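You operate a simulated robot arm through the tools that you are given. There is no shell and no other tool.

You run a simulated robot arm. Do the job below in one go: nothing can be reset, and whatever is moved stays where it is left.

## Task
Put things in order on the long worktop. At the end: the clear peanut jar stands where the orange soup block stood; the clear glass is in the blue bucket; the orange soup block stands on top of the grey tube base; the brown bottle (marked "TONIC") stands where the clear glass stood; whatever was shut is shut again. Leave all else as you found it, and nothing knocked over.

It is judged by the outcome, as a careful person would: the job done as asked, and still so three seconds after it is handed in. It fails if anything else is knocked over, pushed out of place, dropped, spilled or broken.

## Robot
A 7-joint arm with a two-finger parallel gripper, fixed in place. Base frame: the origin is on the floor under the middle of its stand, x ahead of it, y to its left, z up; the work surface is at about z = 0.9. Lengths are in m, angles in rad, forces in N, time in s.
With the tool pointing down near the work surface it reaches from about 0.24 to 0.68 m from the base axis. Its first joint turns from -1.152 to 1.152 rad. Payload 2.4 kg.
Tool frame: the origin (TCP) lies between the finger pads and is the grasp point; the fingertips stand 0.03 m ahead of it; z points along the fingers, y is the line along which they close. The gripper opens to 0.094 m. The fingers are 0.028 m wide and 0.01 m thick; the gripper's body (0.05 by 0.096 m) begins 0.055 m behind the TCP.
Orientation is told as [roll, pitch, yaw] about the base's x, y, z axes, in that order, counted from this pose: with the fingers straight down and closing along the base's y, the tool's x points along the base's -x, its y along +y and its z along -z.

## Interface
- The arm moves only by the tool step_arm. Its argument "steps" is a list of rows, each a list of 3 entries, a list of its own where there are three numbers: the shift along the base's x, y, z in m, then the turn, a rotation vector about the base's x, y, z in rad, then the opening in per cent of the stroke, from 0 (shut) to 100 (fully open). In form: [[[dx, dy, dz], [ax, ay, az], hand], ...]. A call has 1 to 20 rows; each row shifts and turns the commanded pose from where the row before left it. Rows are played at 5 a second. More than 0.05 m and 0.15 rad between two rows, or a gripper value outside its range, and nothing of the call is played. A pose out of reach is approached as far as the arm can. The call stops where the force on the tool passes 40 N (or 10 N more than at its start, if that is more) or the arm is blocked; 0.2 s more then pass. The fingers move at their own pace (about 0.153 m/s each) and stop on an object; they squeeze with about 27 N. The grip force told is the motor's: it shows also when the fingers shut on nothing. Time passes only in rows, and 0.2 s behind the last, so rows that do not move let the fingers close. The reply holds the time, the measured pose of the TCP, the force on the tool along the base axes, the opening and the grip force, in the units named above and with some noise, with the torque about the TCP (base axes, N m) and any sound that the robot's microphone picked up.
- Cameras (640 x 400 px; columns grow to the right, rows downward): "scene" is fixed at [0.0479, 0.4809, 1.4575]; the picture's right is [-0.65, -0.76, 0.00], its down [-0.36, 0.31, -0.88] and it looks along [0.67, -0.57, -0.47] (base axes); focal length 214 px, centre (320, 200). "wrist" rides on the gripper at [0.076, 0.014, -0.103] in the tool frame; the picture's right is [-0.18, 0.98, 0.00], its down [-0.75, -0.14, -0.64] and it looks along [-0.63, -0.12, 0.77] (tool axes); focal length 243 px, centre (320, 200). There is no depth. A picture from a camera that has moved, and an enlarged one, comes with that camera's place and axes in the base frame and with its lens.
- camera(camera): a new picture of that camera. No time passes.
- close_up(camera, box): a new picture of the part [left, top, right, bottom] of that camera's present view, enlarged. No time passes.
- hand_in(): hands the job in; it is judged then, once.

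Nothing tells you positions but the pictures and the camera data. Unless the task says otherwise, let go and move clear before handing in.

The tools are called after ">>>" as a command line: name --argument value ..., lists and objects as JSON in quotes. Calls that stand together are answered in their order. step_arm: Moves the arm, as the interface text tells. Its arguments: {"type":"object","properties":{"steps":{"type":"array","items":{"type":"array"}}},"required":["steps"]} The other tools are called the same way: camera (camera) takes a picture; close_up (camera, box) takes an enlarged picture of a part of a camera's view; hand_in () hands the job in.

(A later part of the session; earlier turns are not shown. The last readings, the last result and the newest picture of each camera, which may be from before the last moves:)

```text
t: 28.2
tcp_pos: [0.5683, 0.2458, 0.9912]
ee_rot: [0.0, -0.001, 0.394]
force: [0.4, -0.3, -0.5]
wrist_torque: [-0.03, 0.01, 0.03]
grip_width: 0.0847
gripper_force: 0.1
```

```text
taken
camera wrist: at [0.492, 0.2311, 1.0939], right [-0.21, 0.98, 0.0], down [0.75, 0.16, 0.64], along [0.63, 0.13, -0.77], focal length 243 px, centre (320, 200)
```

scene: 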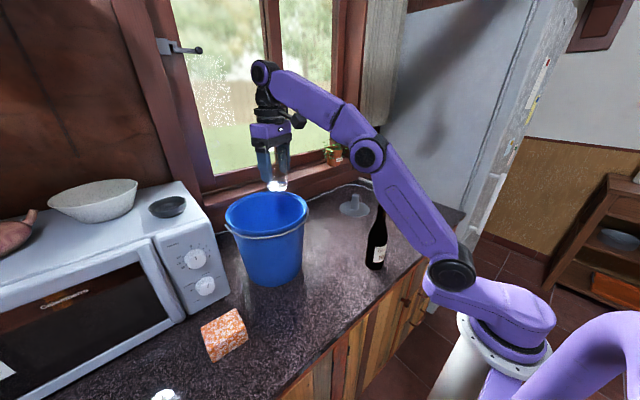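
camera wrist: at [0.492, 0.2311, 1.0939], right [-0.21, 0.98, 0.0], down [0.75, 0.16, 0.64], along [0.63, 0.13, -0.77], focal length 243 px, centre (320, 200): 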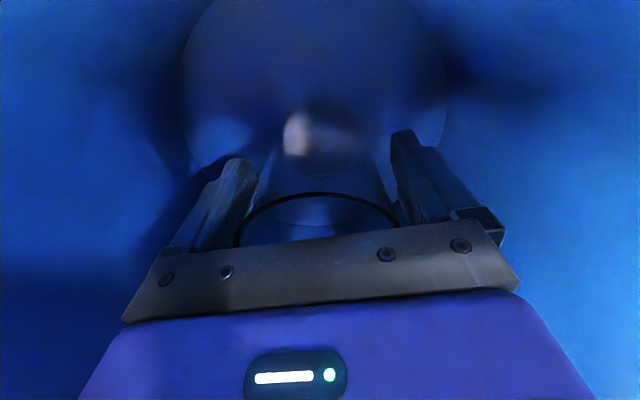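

The glass is released and upright in the bucket. I'll rise straight up slowly and then check.

>>> step_arm --steps '[[[0, 0, 0.015], [0, 0, 0], 90], [[0, 0, 0.02], [0, 0, 0], 90], [[0, 0, 0.03], [0, 0, 0], 90], [[0, 0, 0.03], [0, 0, 0], 90], [[0, 0, 0.03], [0, 0, 0], 90], [[0, 0, 0.03], [0, 0, 0], 90], [[0, 0, 0.03], [0, 0, 0], 90], [[0, 0, 0.015], [0, 0, 0], 90], [[0, 0, 0], [0, 0, 0], 90]]'

>>> camera --camera "wrist"

>>> camera --camera "scene"

```text
t: 30.2
tcp_pos: [0.5678, 0.2462, 1.1907]
ee_rot: [0.0, 0.001, 0.396]
force: [0.9, -0.1, 0.2]
wrist_torque: [0.02, 0.0, -0.01]
grip_width: 0.0847
gripper_force: 0.1
```

```text
taken
camera wrist: at [0.4921, 0.2316, 1.2932], right [-0.21, 0.98, 0.0], down [0.75, 0.16, 0.64], along [0.63, 0.13, -0.77], focal length 243 px, centre (320, 200)
```

wrist: 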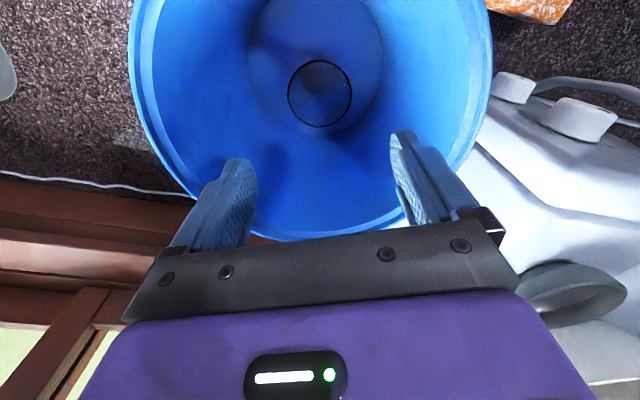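

```text
taken
```

scene: 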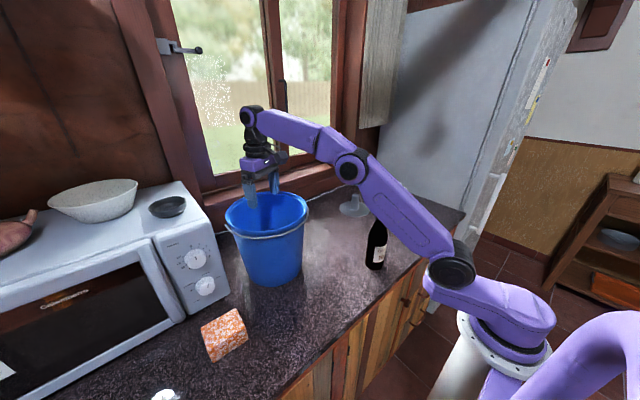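

The glass stands upright in the bucket. Next is the bottle at about (0.346, -0.023): I'll rise, travel above it with the fingertips higher than its top (z≈1.14), and look down.

>>> step_arm --steps '[[[-0.01, 0, 0.03], [0, 0, 0], 100], [[-0.015, -0.012, 0.02], [0, 0, -0.033], 100], [[-0.018, -0.023, 0.01], [0, 0, -0.033], 100], [[-0.018, -0.023, 0], [0, 0, -0.033], 100], [[-0.018, -0.023, 0], [0, 0, -0.033], 100], [[-0.018, -0.023, 0], [0, 0, -0.033], 100], [[-0.018, -0.023, 0], [0, 0, -0.033], 100], [[-0.018, -0.023, 0], [0, 0, -0.033], 100], [[-0.018, -0.023, 0], [0, 0, -0.033], 100], [[-0.018, -0.023, 0], [0, 0, -0.033], 100], [[-0.018, -0.023, 0], [0, 0, -0.033], 100], [[-0.018, -0.023, 0], [0, 0, -0.033], 100], [[-0.018, -0.023, 0], [0, 0, -0.033], 100], [[0, -0.004, 0], [0, 0, 0], 100], [[0, 0, 0], [0, 0, 0], 100]]'

>>> camera --camera "wrist"

>>> camera --camera "scene"

```text
t: 33.4
tcp_pos: [0.3448, -0.0242, 1.2493]
ee_rot: [0.0, 0.001, -0.002]
force: [0.0, 0.2, -0.1]
wrist_torque: [0.01, 0.02, -0.01]
grip_width: 0.094
gripper_force: 0.1
```

```text
taken
camera wrist: at [0.269, -0.0074, 1.3523], right [0.19, 0.98, 0.0], down [0.75, -0.14, 0.64], along [0.63, -0.12, -0.77], focal length 243 px, centre (320, 200)
```

wrist: 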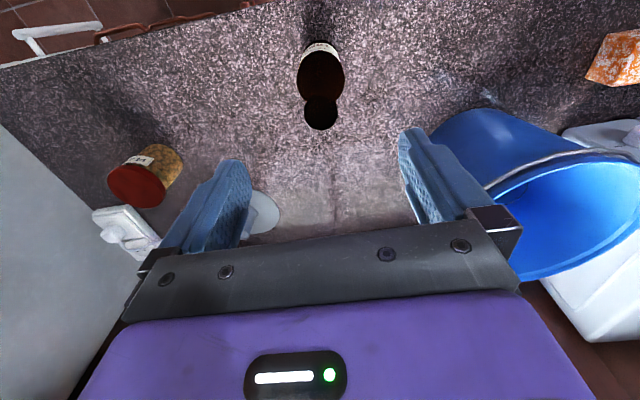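

```text
taken
```

scene: 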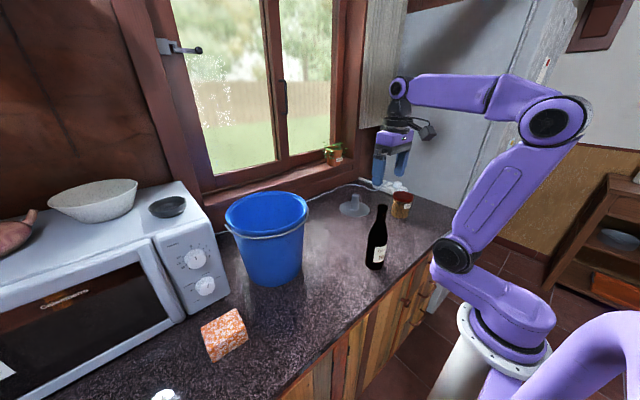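

The bottle lip is visible just ahead of the hand. I'll take a close-up to refine its place.

>>> close_up --camera "wrist" --box '[280, 30, 360, 140]'

>>> close_up --camera "scene" --box '[355, 195, 405, 275]'

```text
3.64 times, centred on (320, 85) of wrist
camera zoom: at [0.269, -0.0074, 1.3523], right [0.19, 0.98, 0.0], down [0.75, -0.14, 0.64], along [0.63, -0.12, -0.77], focal length 882 px, centre (320, 618)
```

zoom: 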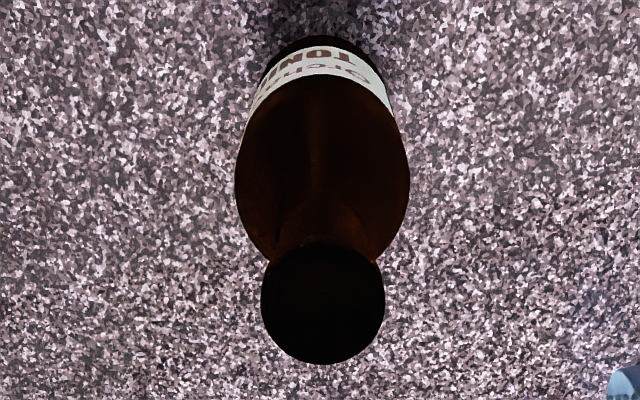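

```text
5.00 times, centred on (380, 235) of scene
camera zoom: at [0.0479, 0.4809, 1.4575], right [-0.65, -0.76, 0.0], down [-0.36, 0.31, -0.88], along [0.67, -0.57, -0.47], focal length 1072 px, centre (20, 25)
```

zoom: 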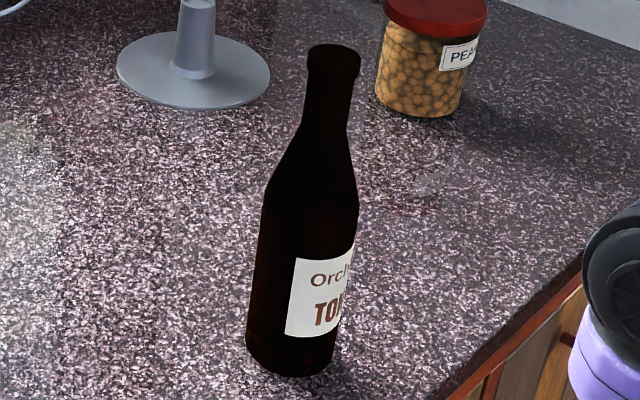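

The bottle's top is at (0.347, -0.022, 1.137), with a lip about 0.030 wide. I'll go down over the neck so the pads span the lip and upper neck, then check.

>>> step_arm --steps '[[[0.001, 0.001, -0.03], [0, 0, 0], 100], [[0.001, 0.001, -0.03], [0, 0, 0], 100], [[0, 0, -0.03], [0, 0, 0], 100], [[0, 0, -0.025], [0, 0, 0], 100], [[0, 0, -0.018], [0, 0, 0], 100], [[0, 0, 0], [0, 0, 0], 100]]'

>>> camera --camera "wrist"

>>> close_up --camera "scene" --box '[345, 165, 425, 275]'

```text
t: 34.8
tcp_pos: [0.3469, -0.0216, 1.1176]
ee_rot: [0.001, -0.001, -0.002]
force: [0.3, 0.6, 0.2]
wrist_torque: [0.02, 0.02, -0.03]
grip_width: 0.0939
gripper_force: 0.0
```

```text
taken
camera wrist: at [0.2709, -0.0053, 1.2201], right [0.19, 0.98, 0.0], down [0.75, -0.14, 0.64], along [0.63, -0.12, -0.77], focal length 243 px, centre (320, 200)
```

wrist: 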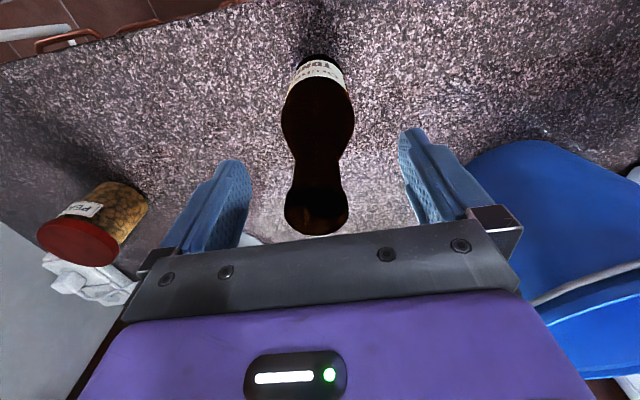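

```text
3.64 times, centred on (385, 220) of scene
camera zoom: at [0.0479, 0.4809, 1.4575], right [-0.65, -0.76, 0.0], down [-0.36, 0.31, -0.88], along [0.67, -0.57, -0.47], focal length 780 px, centre (84, 127)
```

zoom: 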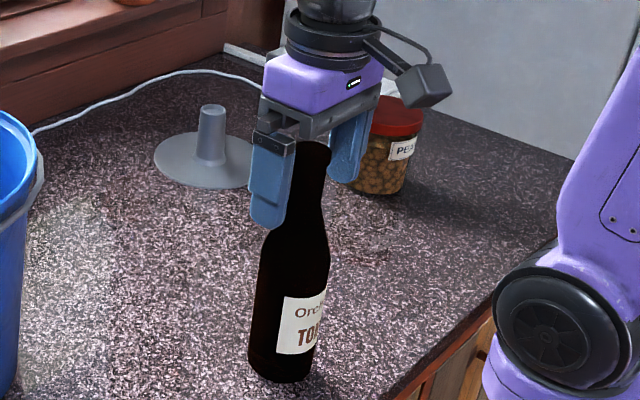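

The neck is centred between the fingers. I'll lower 4 mm more and close firmly.

>>> step_arm --steps '[[[0, -0.001, -0.004], [0, 0, 0], 80], [[0, 0, 0], [0, 0, 0], 50], [[0, 0, 0], [0, 0, 0], 40], [[0, 0, 0], [0, 0, 0], 33], [[0, 0, 0], [0, 0, 0], 25], [[0, 0, 0], [0, 0, 0], 0], [[0, 0, 0], [0, 0, 0], 0], [[0, 0, 0], [0, 0, 0], 0]]'

>>> camera --camera "wrist"

>>> close_up --camera "scene" --box '[345, 165, 425, 275]'

```text
t: 36.6
tcp_pos: [0.3481, -0.0199, 1.1141]
ee_rot: [0.0, 0.001, -0.001]
force: [-0.9, -0.7, 0.3]
wrist_torque: [-0.12, 0.0, 0.0]
grip_width: 0.0283
gripper_force: 26.5
```

```text
taken
camera wrist: at [0.2711, -0.0059, 1.2161], right [0.19, 0.98, 0.0], down [0.75, -0.14, 0.64], along [0.63, -0.12, -0.77], focal length 243 px, centre (320, 200)
```

wrist: 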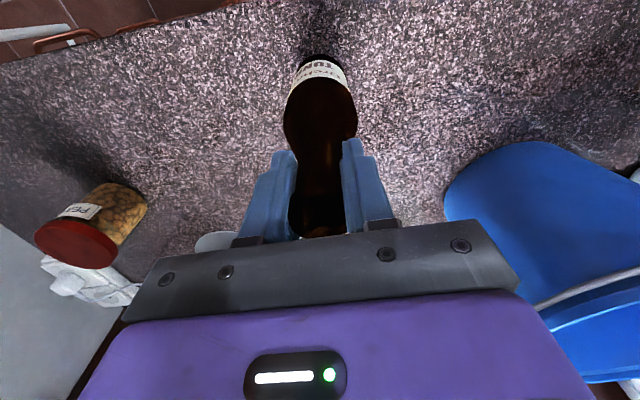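

```text
3.64 times, centred on (385, 220) of scene
camera zoom: at [0.0479, 0.4809, 1.4575], right [-0.65, -0.76, 0.0], down [-0.36, 0.31, -0.88], along [0.67, -0.57, -0.47], focal length 780 px, centre (84, 127)
```

zoom: 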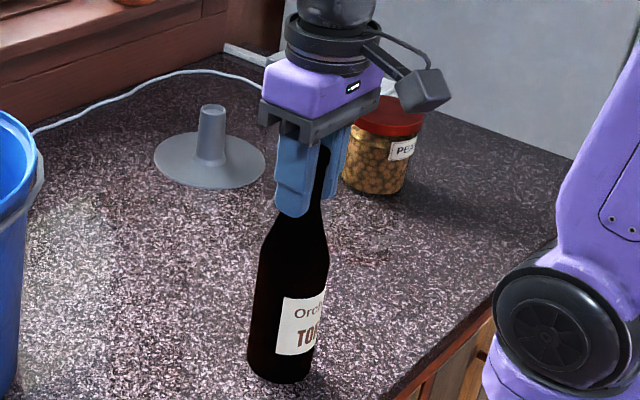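

Gripped at 0.028 m on the neck. I'll lift it just a few millimetres to test the hold and read the weight.

>>> step_arm --steps '[[[0, 0, 0.002], [0, 0, 0], 0], [[0, 0, 0.002], [0, 0, 0], 0], [[0, 0, 0.002], [0, 0, 0], 0], [[0, 0, 0.002], [0, 0, 0], 0], [[0, 0, 0], [0, 0, 0], 0], [[0, 0, 0], [0, 0, 0], 0]]'

>>> camera --camera "wrist"

>>> close_up --camera "scene" --box '[345, 165, 425, 275]'

```text
t: 38.0
tcp_pos: [0.3475, -0.0224, 1.1213]
ee_rot: [0.0, -0.001, -0.001]
force: [0.4, -0.2, -2.1]
wrist_torque: [-0.08, -0.01, -0.01]
grip_width: 0.0282
gripper_force: 27.1
```

```text
taken
camera wrist: at [0.2713, -0.0055, 1.2237], right [0.19, 0.98, 0.0], down [0.75, -0.14, 0.64], along [0.63, -0.12, -0.77], focal length 243 px, centre (320, 200)
```

wrist: 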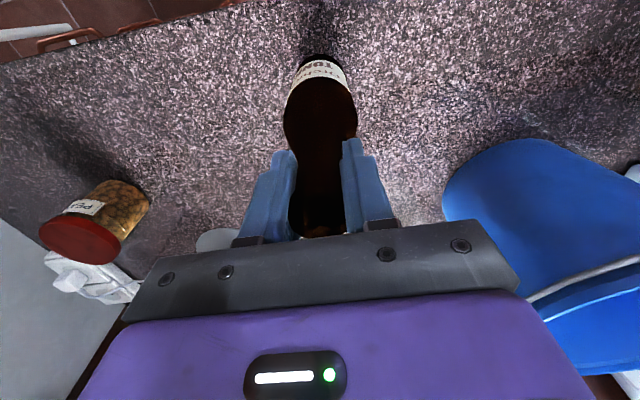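

```text
3.64 times, centred on (385, 220) of scene
camera zoom: at [0.0479, 0.4809, 1.4575], right [-0.65, -0.76, 0.0], down [-0.36, 0.31, -0.88], along [0.67, -0.57, -0.47], focal length 780 px, centre (84, 127)
```

zoom: 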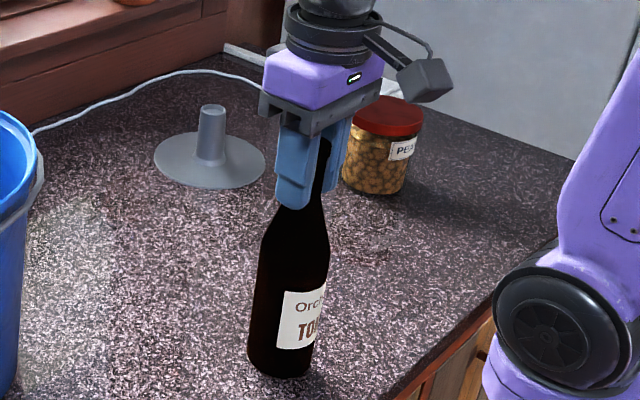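

The bottle is clear of the surface and holding, and it is light. I'll raise it slightly more and carry it slowly to the glass's old spot at (0.525, -0.062).

>>> step_arm --steps '[[[0, 0, 0.005], [0, 0, 0], 0], [[0, 0, 0.007], [0, 0, 0], 0], [[0.003, -0.001, 0.002], [0, 0, 0], 0], [[0.006, -0.001, 0], [0, 0, 0], 0], [[0.009, -0.002, 0], [0, 0, 0], 0], [[0.012, -0.003, 0], [0, 0, 0], 0], [[0.014, -0.003, 0], [0, 0, 0], 0], [[0.014, -0.003, 0], [0, 0, 0], 0], [[0.014, -0.003, 0], [0, 0, 0], 0], [[0.014, -0.003, 0], [0, 0, 0], 0], [[0.014, -0.003, 0], [0, 0, 0], 0], [[0.014, -0.003, 0], [0, 0, 0], 0], [[0.014, -0.003, 0], [0, 0, 0], 0], [[0.014, -0.003, 0], [0, 0, 0], 0], [[0.012, -0.003, 0], [0, 0, 0], 0], [[0.01, -0.002, 0], [0, 0, 0], 0], [[0.007, -0.002, 0], [0, 0, 0], 0], [[0.004, -0.001, 0], [0, 0, 0], 0], [[0.002, -0.001, 0], [0, 0, 0], 0], [[0, 0, 0], [0, 0, 0], 0]]'

>>> camera --camera "wrist"

>>> close_up --camera "scene" --box '[315, 135, 415, 265]'

```text
t: 42.2
tcp_pos: [0.5259, -0.0645, 1.1352]
ee_rot: [0.0, 0.0, -0.003]
force: [-0.4, 1.0, -3.0]
wrist_torque: [0.0, 0.02, -0.01]
grip_width: 0.0281
gripper_force: 27.6
```

```text
taken
camera wrist: at [0.449, -0.0468, 1.2384], right [0.19, 0.98, 0.0], down [0.75, -0.14, 0.64], along [0.63, -0.12, -0.77], focal length 243 px, centre (320, 200)
```

wrist: 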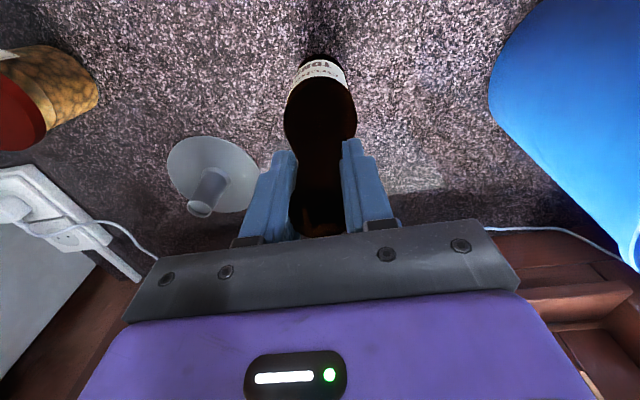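

```text
3.08 times, centred on (365, 200) of scene
camera zoom: at [0.0479, 0.4809, 1.4575], right [-0.65, -0.76, 0.0], down [-0.36, 0.31, -0.88], along [0.67, -0.57, -0.47], focal length 660 px, centre (182, 200)
```

zoom: 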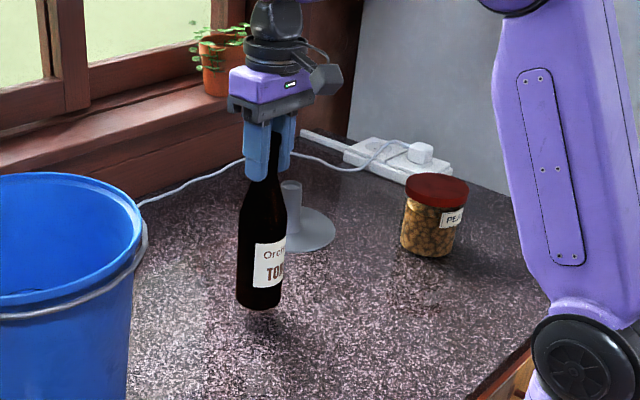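

The bottle hangs straight over the target. I'll lower it nearly to the surface, then the last millimetres gently.

>>> step_arm --steps '[[[0, 0, -0.006], [0, 0, 0], 0], [[0, 0, -0.006], [0, 0, 0], 0], [[0, 0, -0.005], [0, 0, 0], 0], [[0, 0, -0.002], [0, 0, 0], 0], [[0, 0, 0], [0, 0, 0], 0], [[0, 0, 0], [0, 0, 0], 0]]'

>>> step_arm --steps '[[[0, 0, -0.001], [0, 0, 0], 0], [[0, 0, -0.001], [0, 0, 0], 0], [[0, 0, 0], [0, 0, 0], 0]]'

>>> close_up --camera "scene" --box '[315, 135, 415, 265]'

```text
t: 43.6
tcp_pos: [0.5246, -0.0618, 1.116]
ee_rot: [0.002, 0.0, -0.002]
force: [-0.6, -1.6, -2.4]
wrist_torque: [-0.01, -0.01, -0.01]
grip_width: 0.0279
gripper_force: 26.6
```

```text
t: 44.4
tcp_pos: [0.5241, -0.0622, 1.1154]
ee_rot: [-0.001, -0.002, -0.001]
force: [-1.4, -0.3, 7.8]
wrist_torque: [0.05, 0.52, -0.04]
grip_width: 0.0281
gripper_force: 27.2
```

```text
3.08 times, centred on (365, 200) of scene
camera zoom: at [0.0477, 0.4809, 1.4575], right [-0.65, -0.76, 0.0], down [-0.36, 0.31, -0.88], along [0.67, -0.57, -0.47], focal length 660 px, centre (182, 200)
```

zoom: 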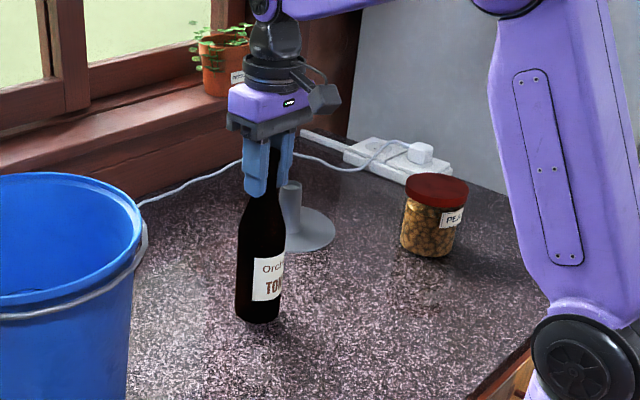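

The bottle touches down, its near edge very slightly first. I'll push down a hair to seat it, then open slowly so it settles.

>>> step_arm --steps '[[[0, 0, -0.0005], [0, 0, 0], 0], [[0, 0, 0], [0, 0, 0], 28], [[0, 0, 0], [0, 0, 0], 32], [[0, 0, 0], [0, 0, 0], 36], [[0, 0, 0], [0, 0, 0], 45], [[0, 0, 0], [0, 0, 0], 60], [[0, 0, 0], [0, 0, 0], 80], [[0, 0, 0], [0, 0, 0], 100], [[0, 0, 0], [0, 0, 0], 100]]'

>>> camera --camera "wrist"

>>> close_up --camera "scene" --box '[315, 135, 415, 265]'

```text
t: 46.4
tcp_pos: [0.5237, -0.0628, 1.1133]
ee_rot: [-0.001, 0.0, -0.002]
force: [-0.1, 0.2, 0.4]
wrist_torque: [0.02, 0.01, 0.02]
grip_width: 0.0939
gripper_force: 0.0
```

```text
taken
camera wrist: at [0.4487, -0.0464, 1.2163], right [0.19, 0.98, 0.0], down [0.75, -0.14, 0.64], along [0.63, -0.12, -0.77], focal length 243 px, centre (320, 200)
```

wrist: 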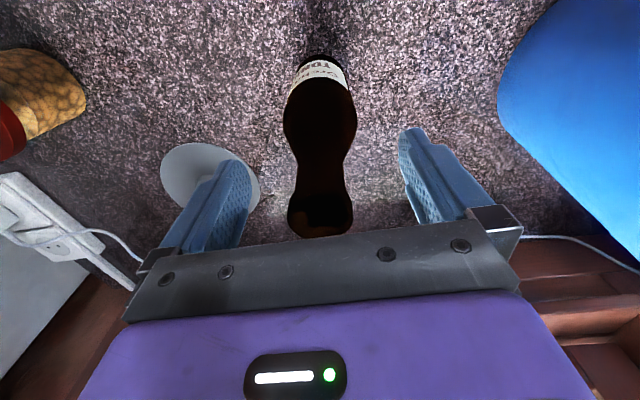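

```text
3.08 times, centred on (365, 200) of scene
camera zoom: at [0.0479, 0.4809, 1.4575], right [-0.65, -0.76, 0.0], down [-0.36, 0.31, -0.88], along [0.67, -0.57, -0.47], focal length 660 px, centre (182, 200)
```

zoom: 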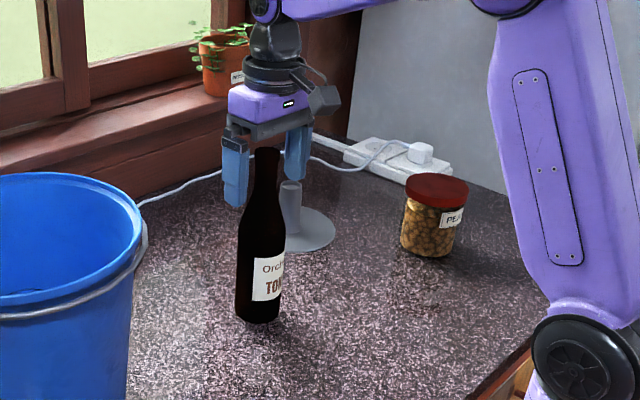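

The bottle stands upright where the glass stood. Next is the orange block: I'll rise clear of the bottle, swing over to the block, and turn the hand about 90° so it closes across the block's short side.

>>> step_arm --steps '[[[0, 0, 0.02], [0, 0, 0], 100], [[0, 0, 0.03], [0, 0, 0], 100], [[0, 0, 0.04], [0, 0, 0], 100], [[0, 0, 0.04], [0, 0, 0], 100], [[-0.01, 0, 0.02], [0, 0, 0], 100], [[0, 0, 0], [0, 0, 0], 100]]'

>>> step_arm --steps '[[[-0.01, 0.02, 0], [0, 0, 0.09], 100], [[-0.01, 0.028, 0], [0, 0, 0.098], 100], [[-0.01, 0.028, 0], [0, 0, 0.098], 100], [[-0.01, 0.028, 0], [0, 0, 0.098], 100], [[-0.01, 0.028, 0], [0, 0, 0.098], 100], [[-0.01, 0.028, 0], [0, 0, 0.098], 100], [[-0.01, 0.028, 0], [0, 0, 0.098], 100], [[-0.01, 0.028, 0], [0, 0, 0.098], 100], [[-0.006, 0.028, 0], [0, 0, 0.098], 100], [[-0.003, 0.028, 0], [0, 0, 0.098], 100], [[0, 0.028, 0], [0, 0, 0.098], 100], [[0, 0.028, 0], [0, 0, 0.098], 100], [[0, 0.028, 0], [0, 0, 0.098], 100], [[0, 0.028, 0], [0, 0, 0.098], 100], [[0, 0.028, 0], [0, 0, 0.098], 100], [[0, 0.028, 0], [0, 0, 0.098], 100], [[0, 0.02, 0], [0, 0, 0.01], 100], [[0, 0, 0], [0, 0, 0], 100]]'

>>> camera --camera "wrist"

>>> camera --camera "scene"

```text
t: 47.8
tcp_pos: [0.5153, -0.0632, 1.2662]
ee_rot: [0.001, -0.002, -0.001]
force: [0.3, 0.7, 0.5]
wrist_torque: [0.0, 0.01, -0.01]
grip_width: 0.094
gripper_force: 0.1
```

```text
t: 51.6
tcp_pos: [0.4257, 0.3889, 1.2642]
ee_rot: [0.0, 0.001, 1.565]
force: [-1.1, -0.3, -0.5]
wrist_torque: [-0.03, 0.0, -0.02]
grip_width: 0.0942
gripper_force: 0.1
out of reach, approached as far as the arm can: row 17
```

```text
taken
camera wrist: at [0.4106, 0.3143, 1.3667], right [-0.98, 0.19, 0.0], down [0.15, 0.75, 0.64], along [0.12, 0.63, -0.77], focal length 243 px, centre (320, 200)
```

wrist: 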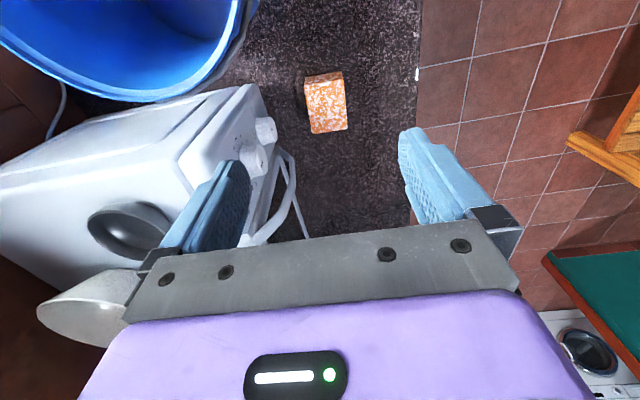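

```text
taken
```

scene: 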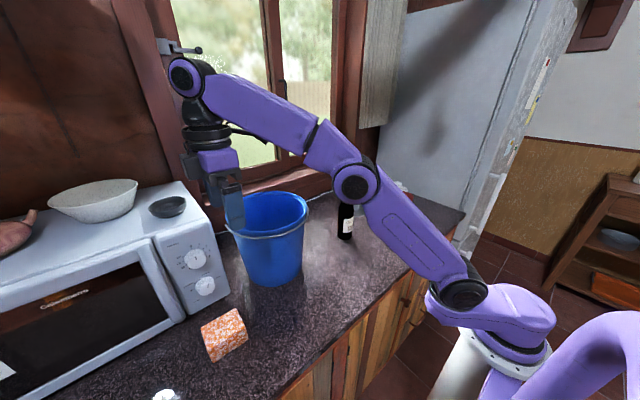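

The hand is above the block's side with its closing axis along x. I'll take a close-up to measure the block's exact centre and yaw.

>>> close_up --camera "wrist" --box '[280, 50, 370, 150]'

>>> close_up --camera "scene" --box '[325, 165, 405, 265]'

```text
4.00 times, centred on (325, 100) of wrist
camera zoom: at [0.4106, 0.3143, 1.3667], right [-0.98, 0.19, 0.0], down [0.15, 0.75, 0.64], along [0.12, 0.63, -0.77], focal length 970 px, centre (300, 600)
```

zoom: 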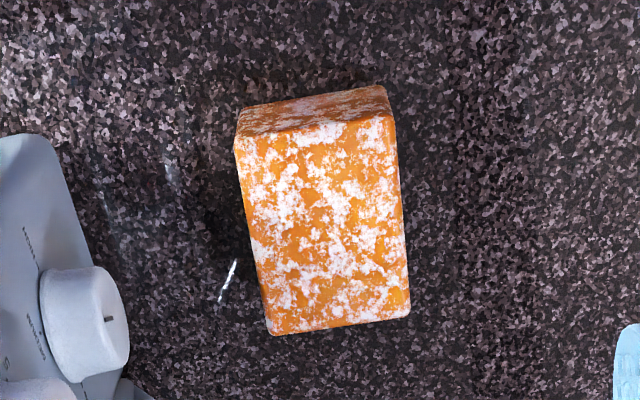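

```text
4.00 times, centred on (365, 215) of scene
camera zoom: at [0.0478, 0.4809, 1.4575], right [-0.65, -0.76, 0.0], down [-0.36, 0.31, -0.88], along [0.67, -0.57, -0.47], focal length 858 px, centre (140, 140)
```

zoom: 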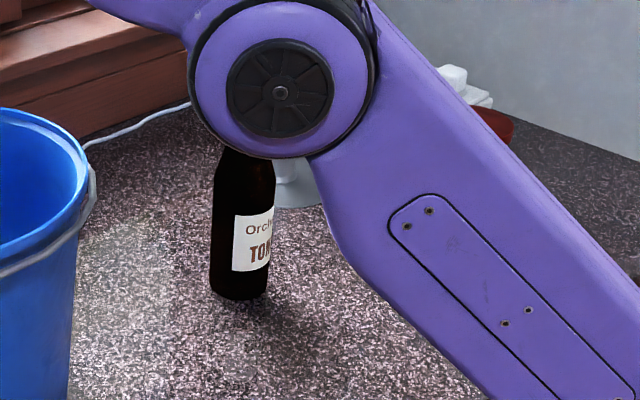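

The block is centred near (0.426, 0.459), measures about 0.063 × 0.083 and is turned about -0.05 rad. I'll match that yaw, tilt the hand 0.3 rad outward so the far-off tube base comes within reach, and hover above the block.

>>> step_arm --steps '[[[0, 0, -0.03], [0, 0, -0.05], 100], [[0, 0.01, -0.03], [0.1, -0.0053, 0], 100], [[0, 0.01, -0.03], [0.1, -0.0053, 0], 100], [[0, 0.01, -0.03], [0.1, -0.0053, 0], 100], [[0, 0.02, -0.025], [0, 0, 0], 100], [[0, 0.02, -0.025], [0, 0, 0], 100], [[0, 0, 0], [0, 0, 0], 100]]'

>>> camera --camera "wrist"

>>> camera --camera "scene"

```text
t: 53.2
tcp_pos: [0.4231, 0.459, 1.0918]
ee_rot: [0.002, -0.301, 1.517]
force: [-0.2, 0.2, 0.4]
wrist_torque: [0.0, 0.0, -0.01]
grip_width: 0.0939
gripper_force: 0.0
```

```text
taken
camera wrist: at [0.4044, 0.3582, 1.1675], right [-0.97, 0.23, 0.05], down [0.17, 0.52, 0.84], along [0.16, 0.82, -0.55], focal length 243 px, centre (320, 200)
```

wrist: 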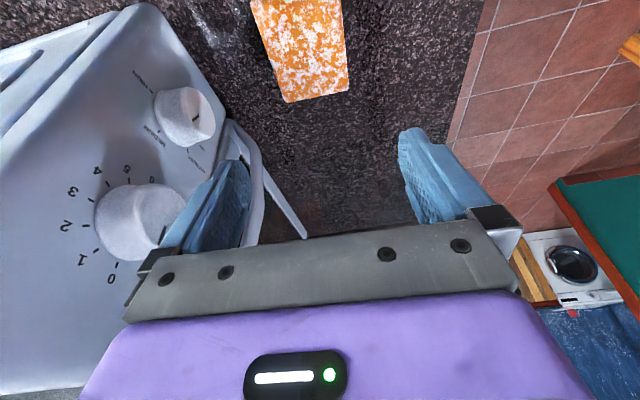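

```text
taken
```

scene: 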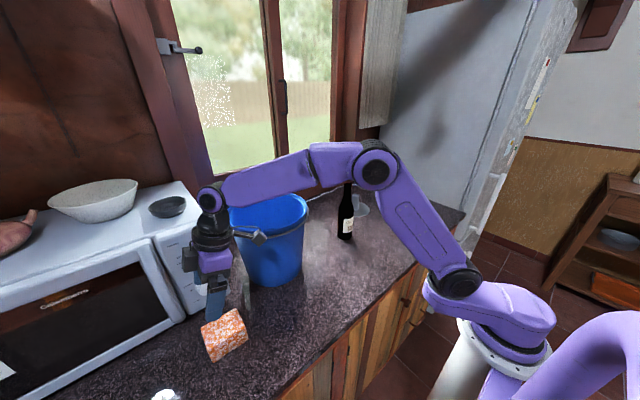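

The hand pose is right. I'll lower to just above the block and check alignment again.

>>> step_arm --steps '[[[0.002, 0, -0.03], [0, 0, 0], 100], [[0.001, 0, -0.03], [0, 0, 0], 100], [[0, 0, -0.025], [0, 0, 0], 100], [[0, 0, 0], [0, 0, 0], 100]]'

>>> camera --camera "wrist"

>>> close_up --camera "scene" --box '[160, 200, 290, 380]'

```text
t: 54.2
tcp_pos: [0.428, 0.4586, 1.0063]
ee_rot: [0.0, -0.301, 1.516]
force: [0.2, 0.2, 0.8]
wrist_torque: [-0.02, -0.01, 0.03]
grip_width: 0.0941
gripper_force: 0.1
```

```text
taken
camera wrist: at [0.4087, 0.3574, 1.0826], right [-0.97, 0.23, 0.05], down [0.17, 0.52, 0.84], along [0.16, 0.82, -0.55], focal length 243 px, centre (320, 200)
```

wrist: 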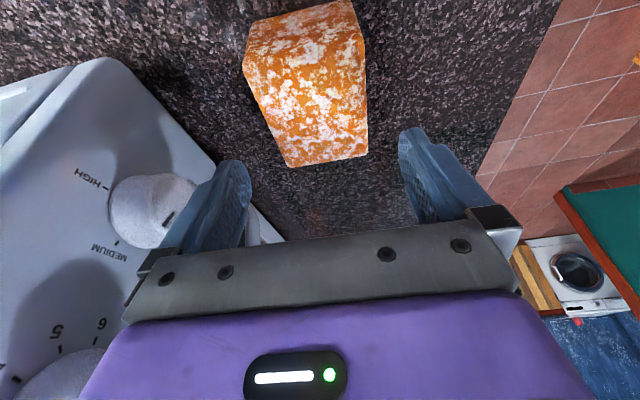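

```text
2.22 times, centred on (225, 290) of scene
camera zoom: at [0.0479, 0.4809, 1.4575], right [-0.65, -0.76, 0.0], down [-0.36, 0.31, -0.88], along [0.67, -0.57, -0.47], focal length 477 px, centre (531, 0)
```

zoom: 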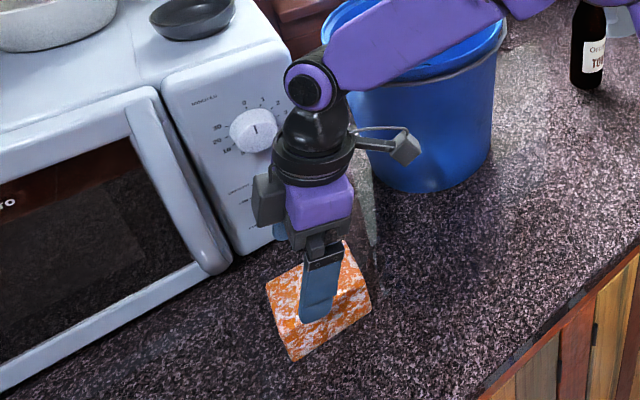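

The block is well centred between the fingers. I'll lower to grasp height (TCP z≈0.939, fingertips just above the surface) and close.

>>> step_arm --steps '[[[-0.001, 0, -0.025], [0, 0, 0], 100], [[0, 0, -0.025], [0, 0, 0], 100], [[0, 0, -0.012], [0, 0, 0], 100], [[0, 0, -0.004], [0, 0, 0], 100], [[0, 0, 0], [0, 0, 0], 100]]'

>>> camera --camera "wrist"

>>> close_up --camera "scene" --box '[160, 220, 290, 380]'

```text
t: 55.4
tcp_pos: [0.4279, 0.4576, 0.9422]
ee_rot: [-0.001, -0.299, 1.517]
force: [-0.5, 1.0, 0.7]
wrist_torque: [-0.04, 0.03, -0.01]
grip_width: 0.0941
gripper_force: 0.0
```

```text
taken
camera wrist: at [0.408, 0.357, 1.0168], right [-0.97, 0.23, 0.05], down [0.17, 0.52, 0.84], along [0.16, 0.82, -0.55], focal length 243 px, centre (320, 200)
```

wrist: 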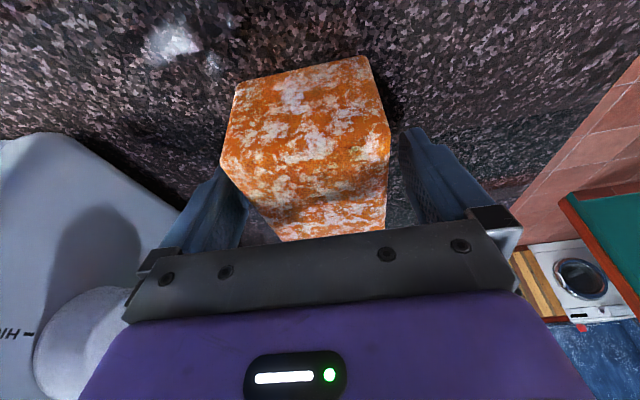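

```text
2.50 times, centred on (225, 300) of scene
camera zoom: at [0.0479, 0.4809, 1.4575], right [-0.65, -0.76, 0.0], down [-0.36, 0.31, -0.88], along [0.67, -0.57, -0.47], focal length 536 px, centre (558, -50)
```

zoom: 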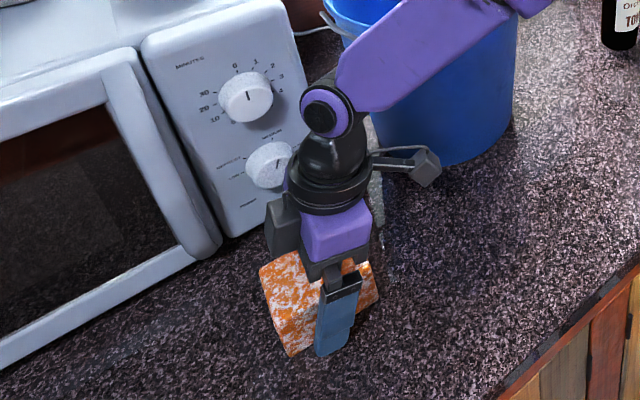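

The block is aligned between the fingers. I'll close and test with a small lift.

>>> step_arm --steps '[[[0, 0, 0], [0, 0, 0], 80], [[0, 0, 0], [0, 0, 0], 72], [[0, 0, 0], [0, 0, 0], 64], [[0, 0, 0], [0, 0, 0], 40], [[0, 0, 0], [0, 0, 0], 0], [[0, 0, 0], [0, 0, 0], 0], [[0, 0, 0], [0, 0, 0], 0]]'

>>> step_arm --steps '[[[0, 0, 0.003], [0, 0, 0], 0], [[0, 0, 0.005], [0, 0, 0], 0], [[0, 0, 0.005], [0, 0, 0], 0], [[0, 0, 0], [0, 0, 0], 0], [[0, 0, 0], [0, 0, 0], 0]]'

>>> camera --camera "wrist"

>>> close_up --camera "scene" --box '[160, 220, 290, 380]'

```text
t: 57.0
tcp_pos: [0.4277, 0.4581, 0.9409]
ee_rot: [0.001, -0.299, 1.516]
force: [1.4, 0.6, 0.0]
wrist_torque: [-0.08, -0.1, 0.08]
grip_width: 0.0691
gripper_force: 26.6
```

```text
t: 58.2
tcp_pos: [0.4279, 0.4578, 0.9549]
ee_rot: [0.0, -0.3, 1.517]
force: [1.0, 0.0, -3.3]
wrist_torque: [0.0, 0.02, -0.01]
grip_width: 0.0693
gripper_force: 27.4
```

```text
taken
camera wrist: at [0.408, 0.3572, 1.0311], right [-0.97, 0.23, 0.05], down [0.17, 0.52, 0.84], along [0.16, 0.82, -0.55], focal length 243 px, centre (320, 200)
```

wrist: 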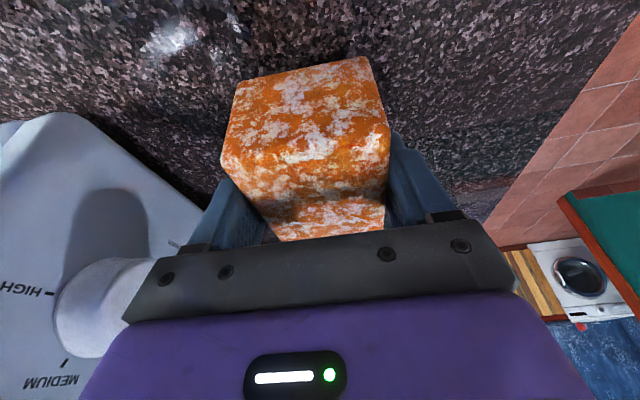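

```text
2.50 times, centred on (225, 300) of scene
camera zoom: at [0.0479, 0.4809, 1.4575], right [-0.65, -0.76, 0.0], down [-0.36, 0.31, -0.88], along [0.67, -0.57, -0.47], focal length 536 px, centre (558, -50)
```

zoom: 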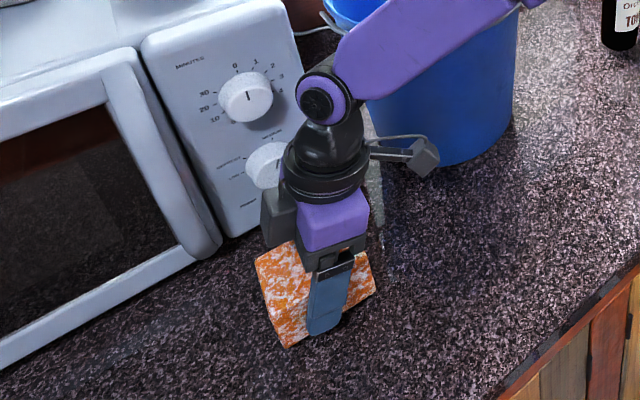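

The block is held at 0.069 wide and lifted level. Before carrying it, I'll look at the tube base again from the scene camera to pin its position.

>>> close_up --camera "scene" --box '[325, 175, 405, 235]'

>>> camera --camera "scene"

```text
6.67 times, centred on (365, 205) of scene
camera zoom: at [0.0479, 0.4809, 1.4575], right [-0.65, -0.76, 0.0], down [-0.36, 0.31, -0.88], along [0.67, -0.57, -0.47], focal length 1430 px, centre (20, 167)
```

zoom: 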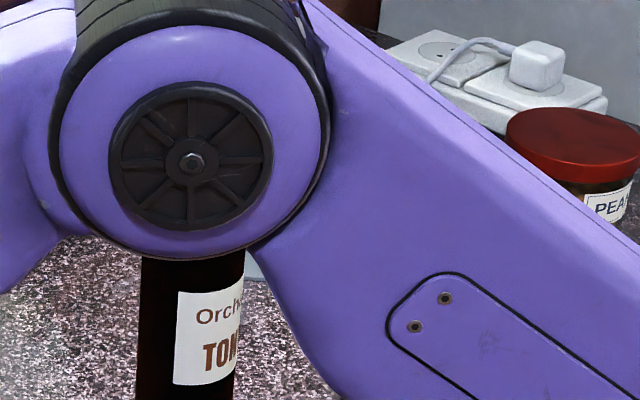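

```text
taken
```

scene: 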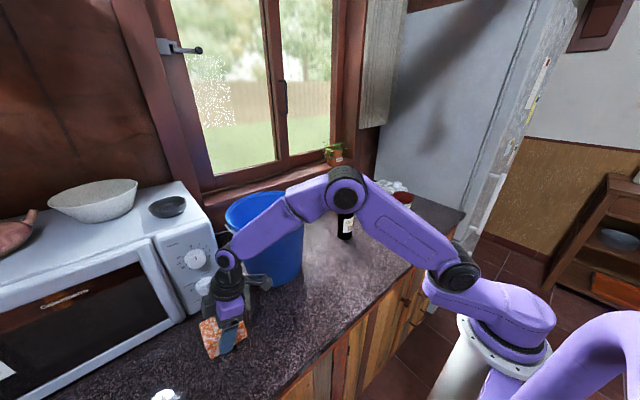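

The arm hides the tube base from here, so I'll use my earlier two-view estimate of its top, (0.643, -0.2575, 0.982), and refine it on approach. Now I'll lift the block and draw it back toward the arm.

>>> step_arm --steps '[[[0, 0, 0.01], [0, 0, 0], 0], [[0, 0, 0.02], [0, 0, 0], 0], [[0, 0, 0.028], [0, 0, 0], 0], [[0, 0, 0.03], [0, 0, 0], 0], [[0, 0, 0.03], [0, 0, 0], 0], [[0, 0, 0.03], [0, 0, 0], 0], [[-0.005, -0.01, 0.03], [0, 0, 0], 0], [[-0.01, -0.018, 0.03], [0, 0, 0], 0], [[-0.012, -0.02, 0.03], [0, 0, 0], 0], [[-0.012, -0.02, 0.03], [0, 0, 0], 0], [[-0.012, -0.02, 0.02], [0, 0, 0], 0], [[-0.012, -0.02, 0.01], [0, 0, 0], 0], [[-0.012, -0.02, 0], [0, 0, 0], 0], [[-0.01, -0.015, 0], [0, 0, 0], 0], [[0, 0, 0], [0, 0, 0], 0]]'

>>> camera --camera "wrist"

>>> camera --camera "scene"

```text
t: 61.4
tcp_pos: [0.3415, 0.3138, 1.2531]
ee_rot: [0.0, -0.299, 1.516]
force: [0.7, -1.1, -3.0]
wrist_torque: [-0.02, 0.01, 0.01]
grip_width: 0.069
gripper_force: 26.8
```

```text
taken
camera wrist: at [0.3222, 0.2128, 1.3289], right [-0.97, 0.23, 0.06], down [0.17, 0.52, 0.84], along [0.16, 0.82, -0.55], focal length 243 px, centre (320, 200)
```

wrist: 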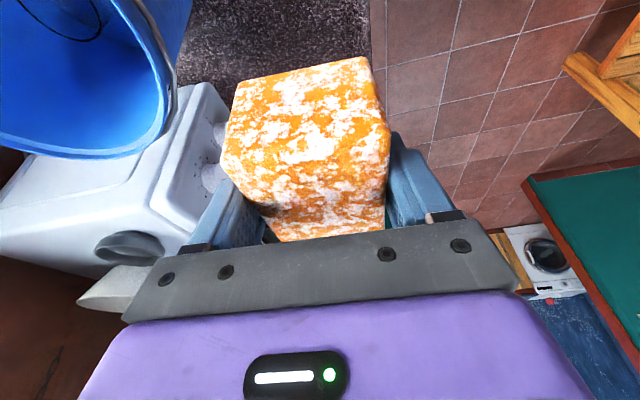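

```text
taken
```

scene: 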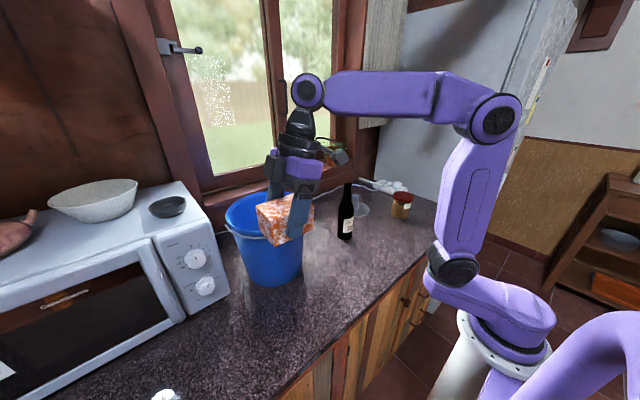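

The block is held well. I'll swing it around in an arc at z = 1.25, above the bottle's height, toward the tube base side, turning the hand along with it.

>>> step_arm --steps '[[[0.0128, -0.0224, 0], [0, 0, -0.1], 0], [[0.0128, -0.0224, 0], [0, 0, -0.1], 0], [[0.0135, -0.021, 0], [0, 0, -0.1], 0], [[0.0135, -0.021, 0], [0, 0, -0.1], 0], [[0.0115, -0.022, 0], [0, 0, -0.1], 0], [[0.0115, -0.022, 0], [0, 0, -0.1], 0], [[0.0085, -0.0235, 0], [0, 0, -0.1], 0], [[0.0085, -0.0235, 0], [0, 0, -0.1], 0], [[0.006, -0.0245, 0], [0, 0, -0.1], 0], [[0.006, -0.0245, 0], [0, 0, -0.1], 0], [[0.0035, -0.0245, 0], [0, 0, -0.1], 0], [[0.0035, -0.0245, 0], [0, 0, -0.1], 0], [[0.001, -0.025, 0], [0, 0, -0.1], 0], [[0.001, -0.025, 0], [0, 0, -0.1], 0], [[-0.002, -0.025, 0], [0, 0, -0.1], 0], [[-0.002, -0.025, 0], [0, 0, -0.1], 0], [[-0.005, -0.0245, 0], [0, 0, -0.1], 0], [[-0.005, -0.0245, 0], [0, 0, -0.1], 0], [[-0.007, -0.024, 0], [0, 0, -0.1], 0], [[0, 0, 0], [0, 0, 0], 0]]'

>>> camera --camera "wrist"

>>> camera --camera "scene"

```text
t: 65.6
tcp_pos: [0.4337, -0.1328, 1.2542]
ee_rot: [-0.001, -0.299, -0.385]
force: [-0.3, -0.2, -3.4]
wrist_torque: [0.01, 0.01, 0.04]
grip_width: 0.0692
gripper_force: 26.8
```

```text
taken
camera wrist: at [0.3439, -0.0807, 1.3293], right [0.53, 0.85, 0.05], down [0.44, -0.33, 0.84], along [0.72, -0.42, -0.55], focal length 243 px, centre (320, 200)
```

wrist: 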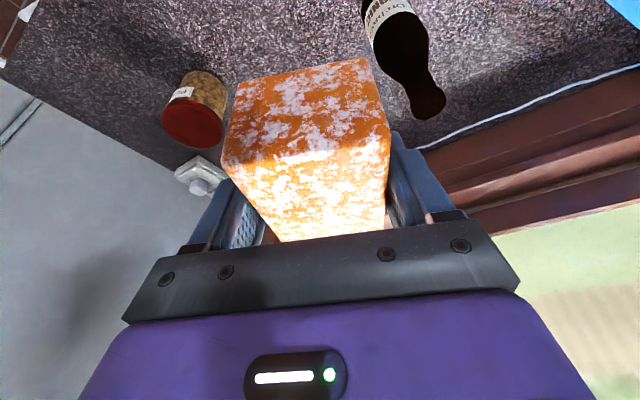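

```text
taken
```

scene: 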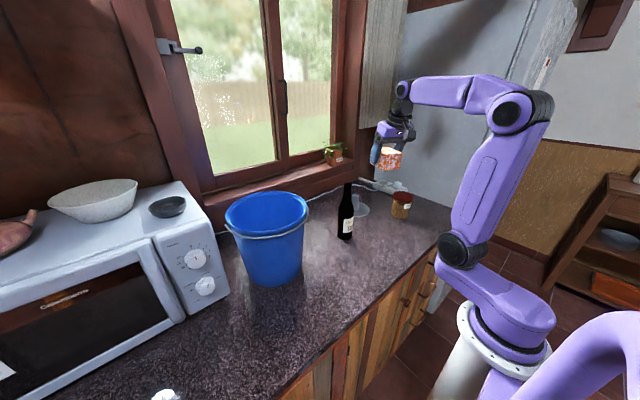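

The block hides the tube in the wrist view. I'll check the scene camera, which now sees past the arm.

>>> close_up --camera "scene" --box '[325, 175, 405, 235]'

>>> close_up --camera "scene" --box '[350, 70, 430, 180]'

```text
6.67 times, centred on (365, 205) of scene
camera zoom: at [0.0479, 0.4808, 1.4575], right [-0.65, -0.76, 0.0], down [-0.36, 0.31, -0.88], along [0.67, -0.57, -0.47], focal length 1430 px, centre (20, 167)
```

zoom: 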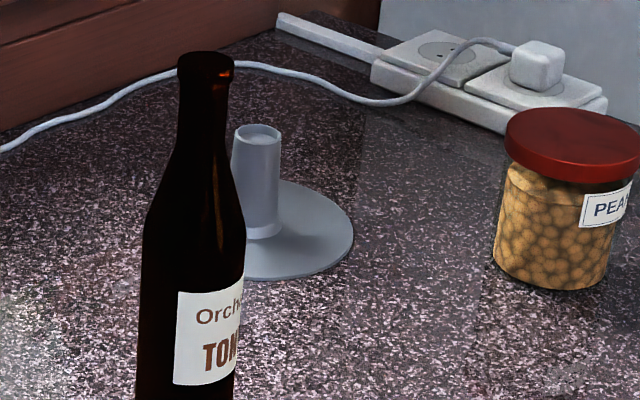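

```text
3.64 times, centred on (390, 125) of scene
camera zoom: at [0.0479, 0.4808, 1.4575], right [-0.65, -0.76, 0.0], down [-0.36, 0.31, -0.88], along [0.67, -0.57, -0.47], focal length 780 px, centre (66, 473)
```

zoom: 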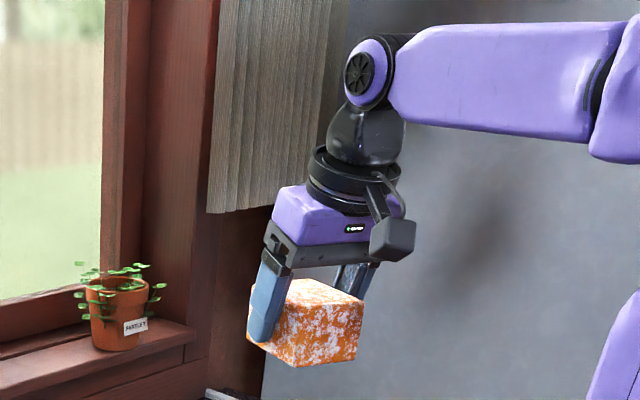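

The new view agrees with my estimate, so I'll take the tube top to be at about (0.642, -0.257, 0.982). I'll move onto its radial line, clear of the bottle, then extend while coming down to hover above it.

>>> step_arm --steps '[[[0, -0.015, -0.01], [0, 0, 0], 0], [[0, -0.018, -0.015], [0, 0, 0], 0], [[0, -0.007, -0.015], [0, 0, 0], 0], [[0.012, -0.005, -0.012], [0, 0, 0], 0], [[0.02, -0.008, -0.014], [0, 0, 0], 0], [[0.021, -0.0085, -0.014], [0, 0, 0], 0], [[0.021, -0.0085, -0.014], [0, 0, 0], 0], [[0.021, -0.0085, -0.014], [0, 0, 0], 0], [[0.021, -0.0085, -0.012], [0, 0, 0], 0], [[0.021, -0.0085, -0.012], [0, 0, 0], 0], [[0.021, -0.0085, -0.012], [0, 0, 0], 0], [[0.018, -0.0075, -0.01], [0, 0, 0], 0], [[0.0, 0.0, -0.01], [0, 0, 0], 0], [[0, 0, 0], [0, 0, 0], 0]]'

>>> camera --camera "wrist"

>>> close_up --camera "scene" --box '[310, 115, 430, 235]'

```text
t: 68.6
tcp_pos: [0.6104, -0.2441, 1.0891]
ee_rot: [0.001, -0.3, -0.384]
force: [-1.3, -0.4, -3.1]
wrist_torque: [0.06, -0.02, 0.0]
grip_width: 0.0691
gripper_force: 26.9
```

```text
taken
camera wrist: at [0.5209, -0.1921, 1.1659], right [0.53, 0.85, 0.05], down [0.44, -0.33, 0.84], along [0.73, -0.42, -0.55], focal length 243 px, centre (320, 200)
```

wrist: 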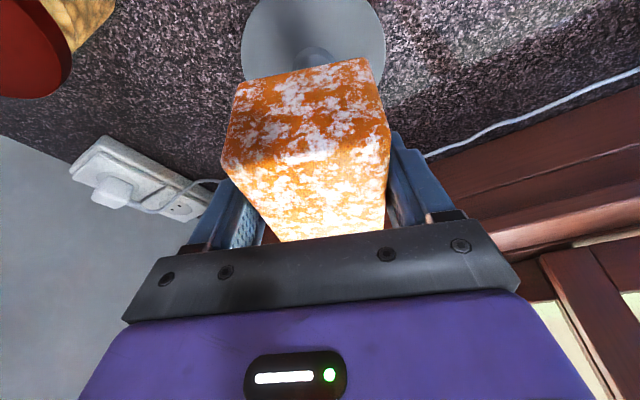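

```text
3.33 times, centred on (370, 175) of scene
camera zoom: at [0.0479, 0.4808, 1.4575], right [-0.65, -0.76, 0.0], down [-0.36, 0.31, -0.88], along [0.67, -0.57, -0.47], focal length 715 px, centre (153, 283)
```

zoom: 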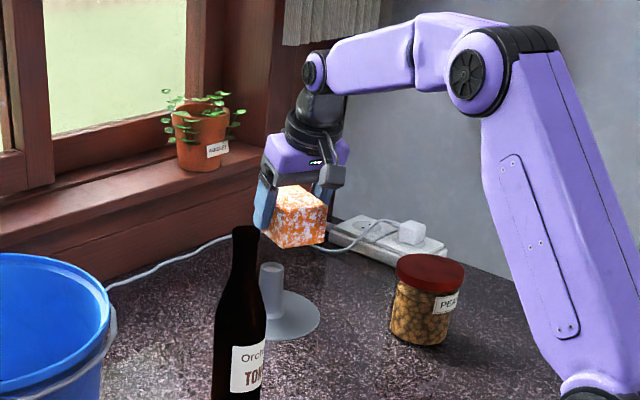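

I'm 35 mm short of the tube along the radial line. I'll take one close-up of the visible tube foot for a better fix.

>>> close_up --camera "wrist" --box '[230, 0, 400, 100]'

>>> close_up --camera "scene" --box '[340, 160, 400, 230]'

```text
3.76 times, centred on (315, 50) of wrist
camera zoom: at [0.5209, -0.1921, 1.1659], right [0.53, 0.85, 0.05], down [0.44, -0.33, 0.84], along [0.73, -0.42, -0.55], focal length 913 px, centre (339, 765)
```

zoom: 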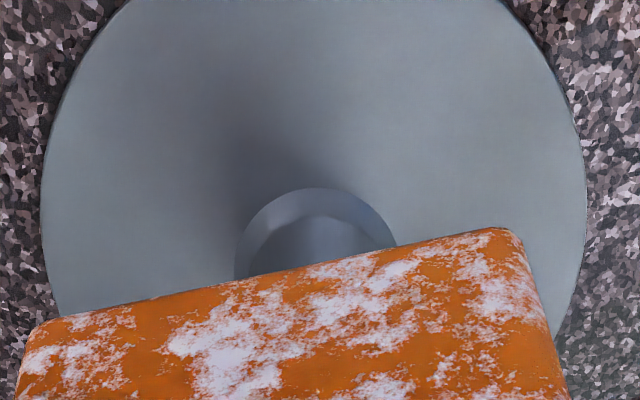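

```text
5.71 times, centred on (370, 195) of scene
camera zoom: at [0.0479, 0.4808, 1.4575], right [-0.65, -0.76, 0.0], down [-0.36, 0.31, -0.88], along [0.67, -0.57, -0.47], focal length 1226 px, centre (34, 229)
```

zoom: 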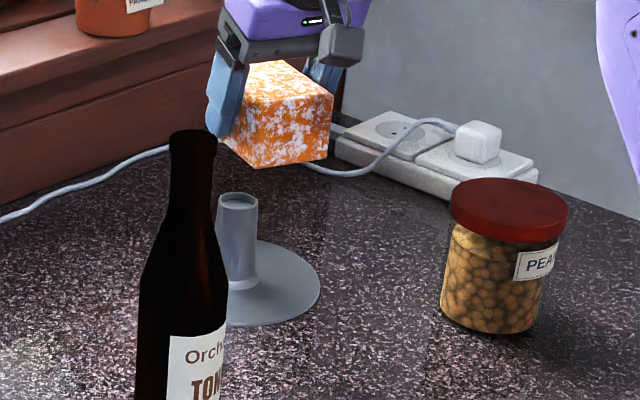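

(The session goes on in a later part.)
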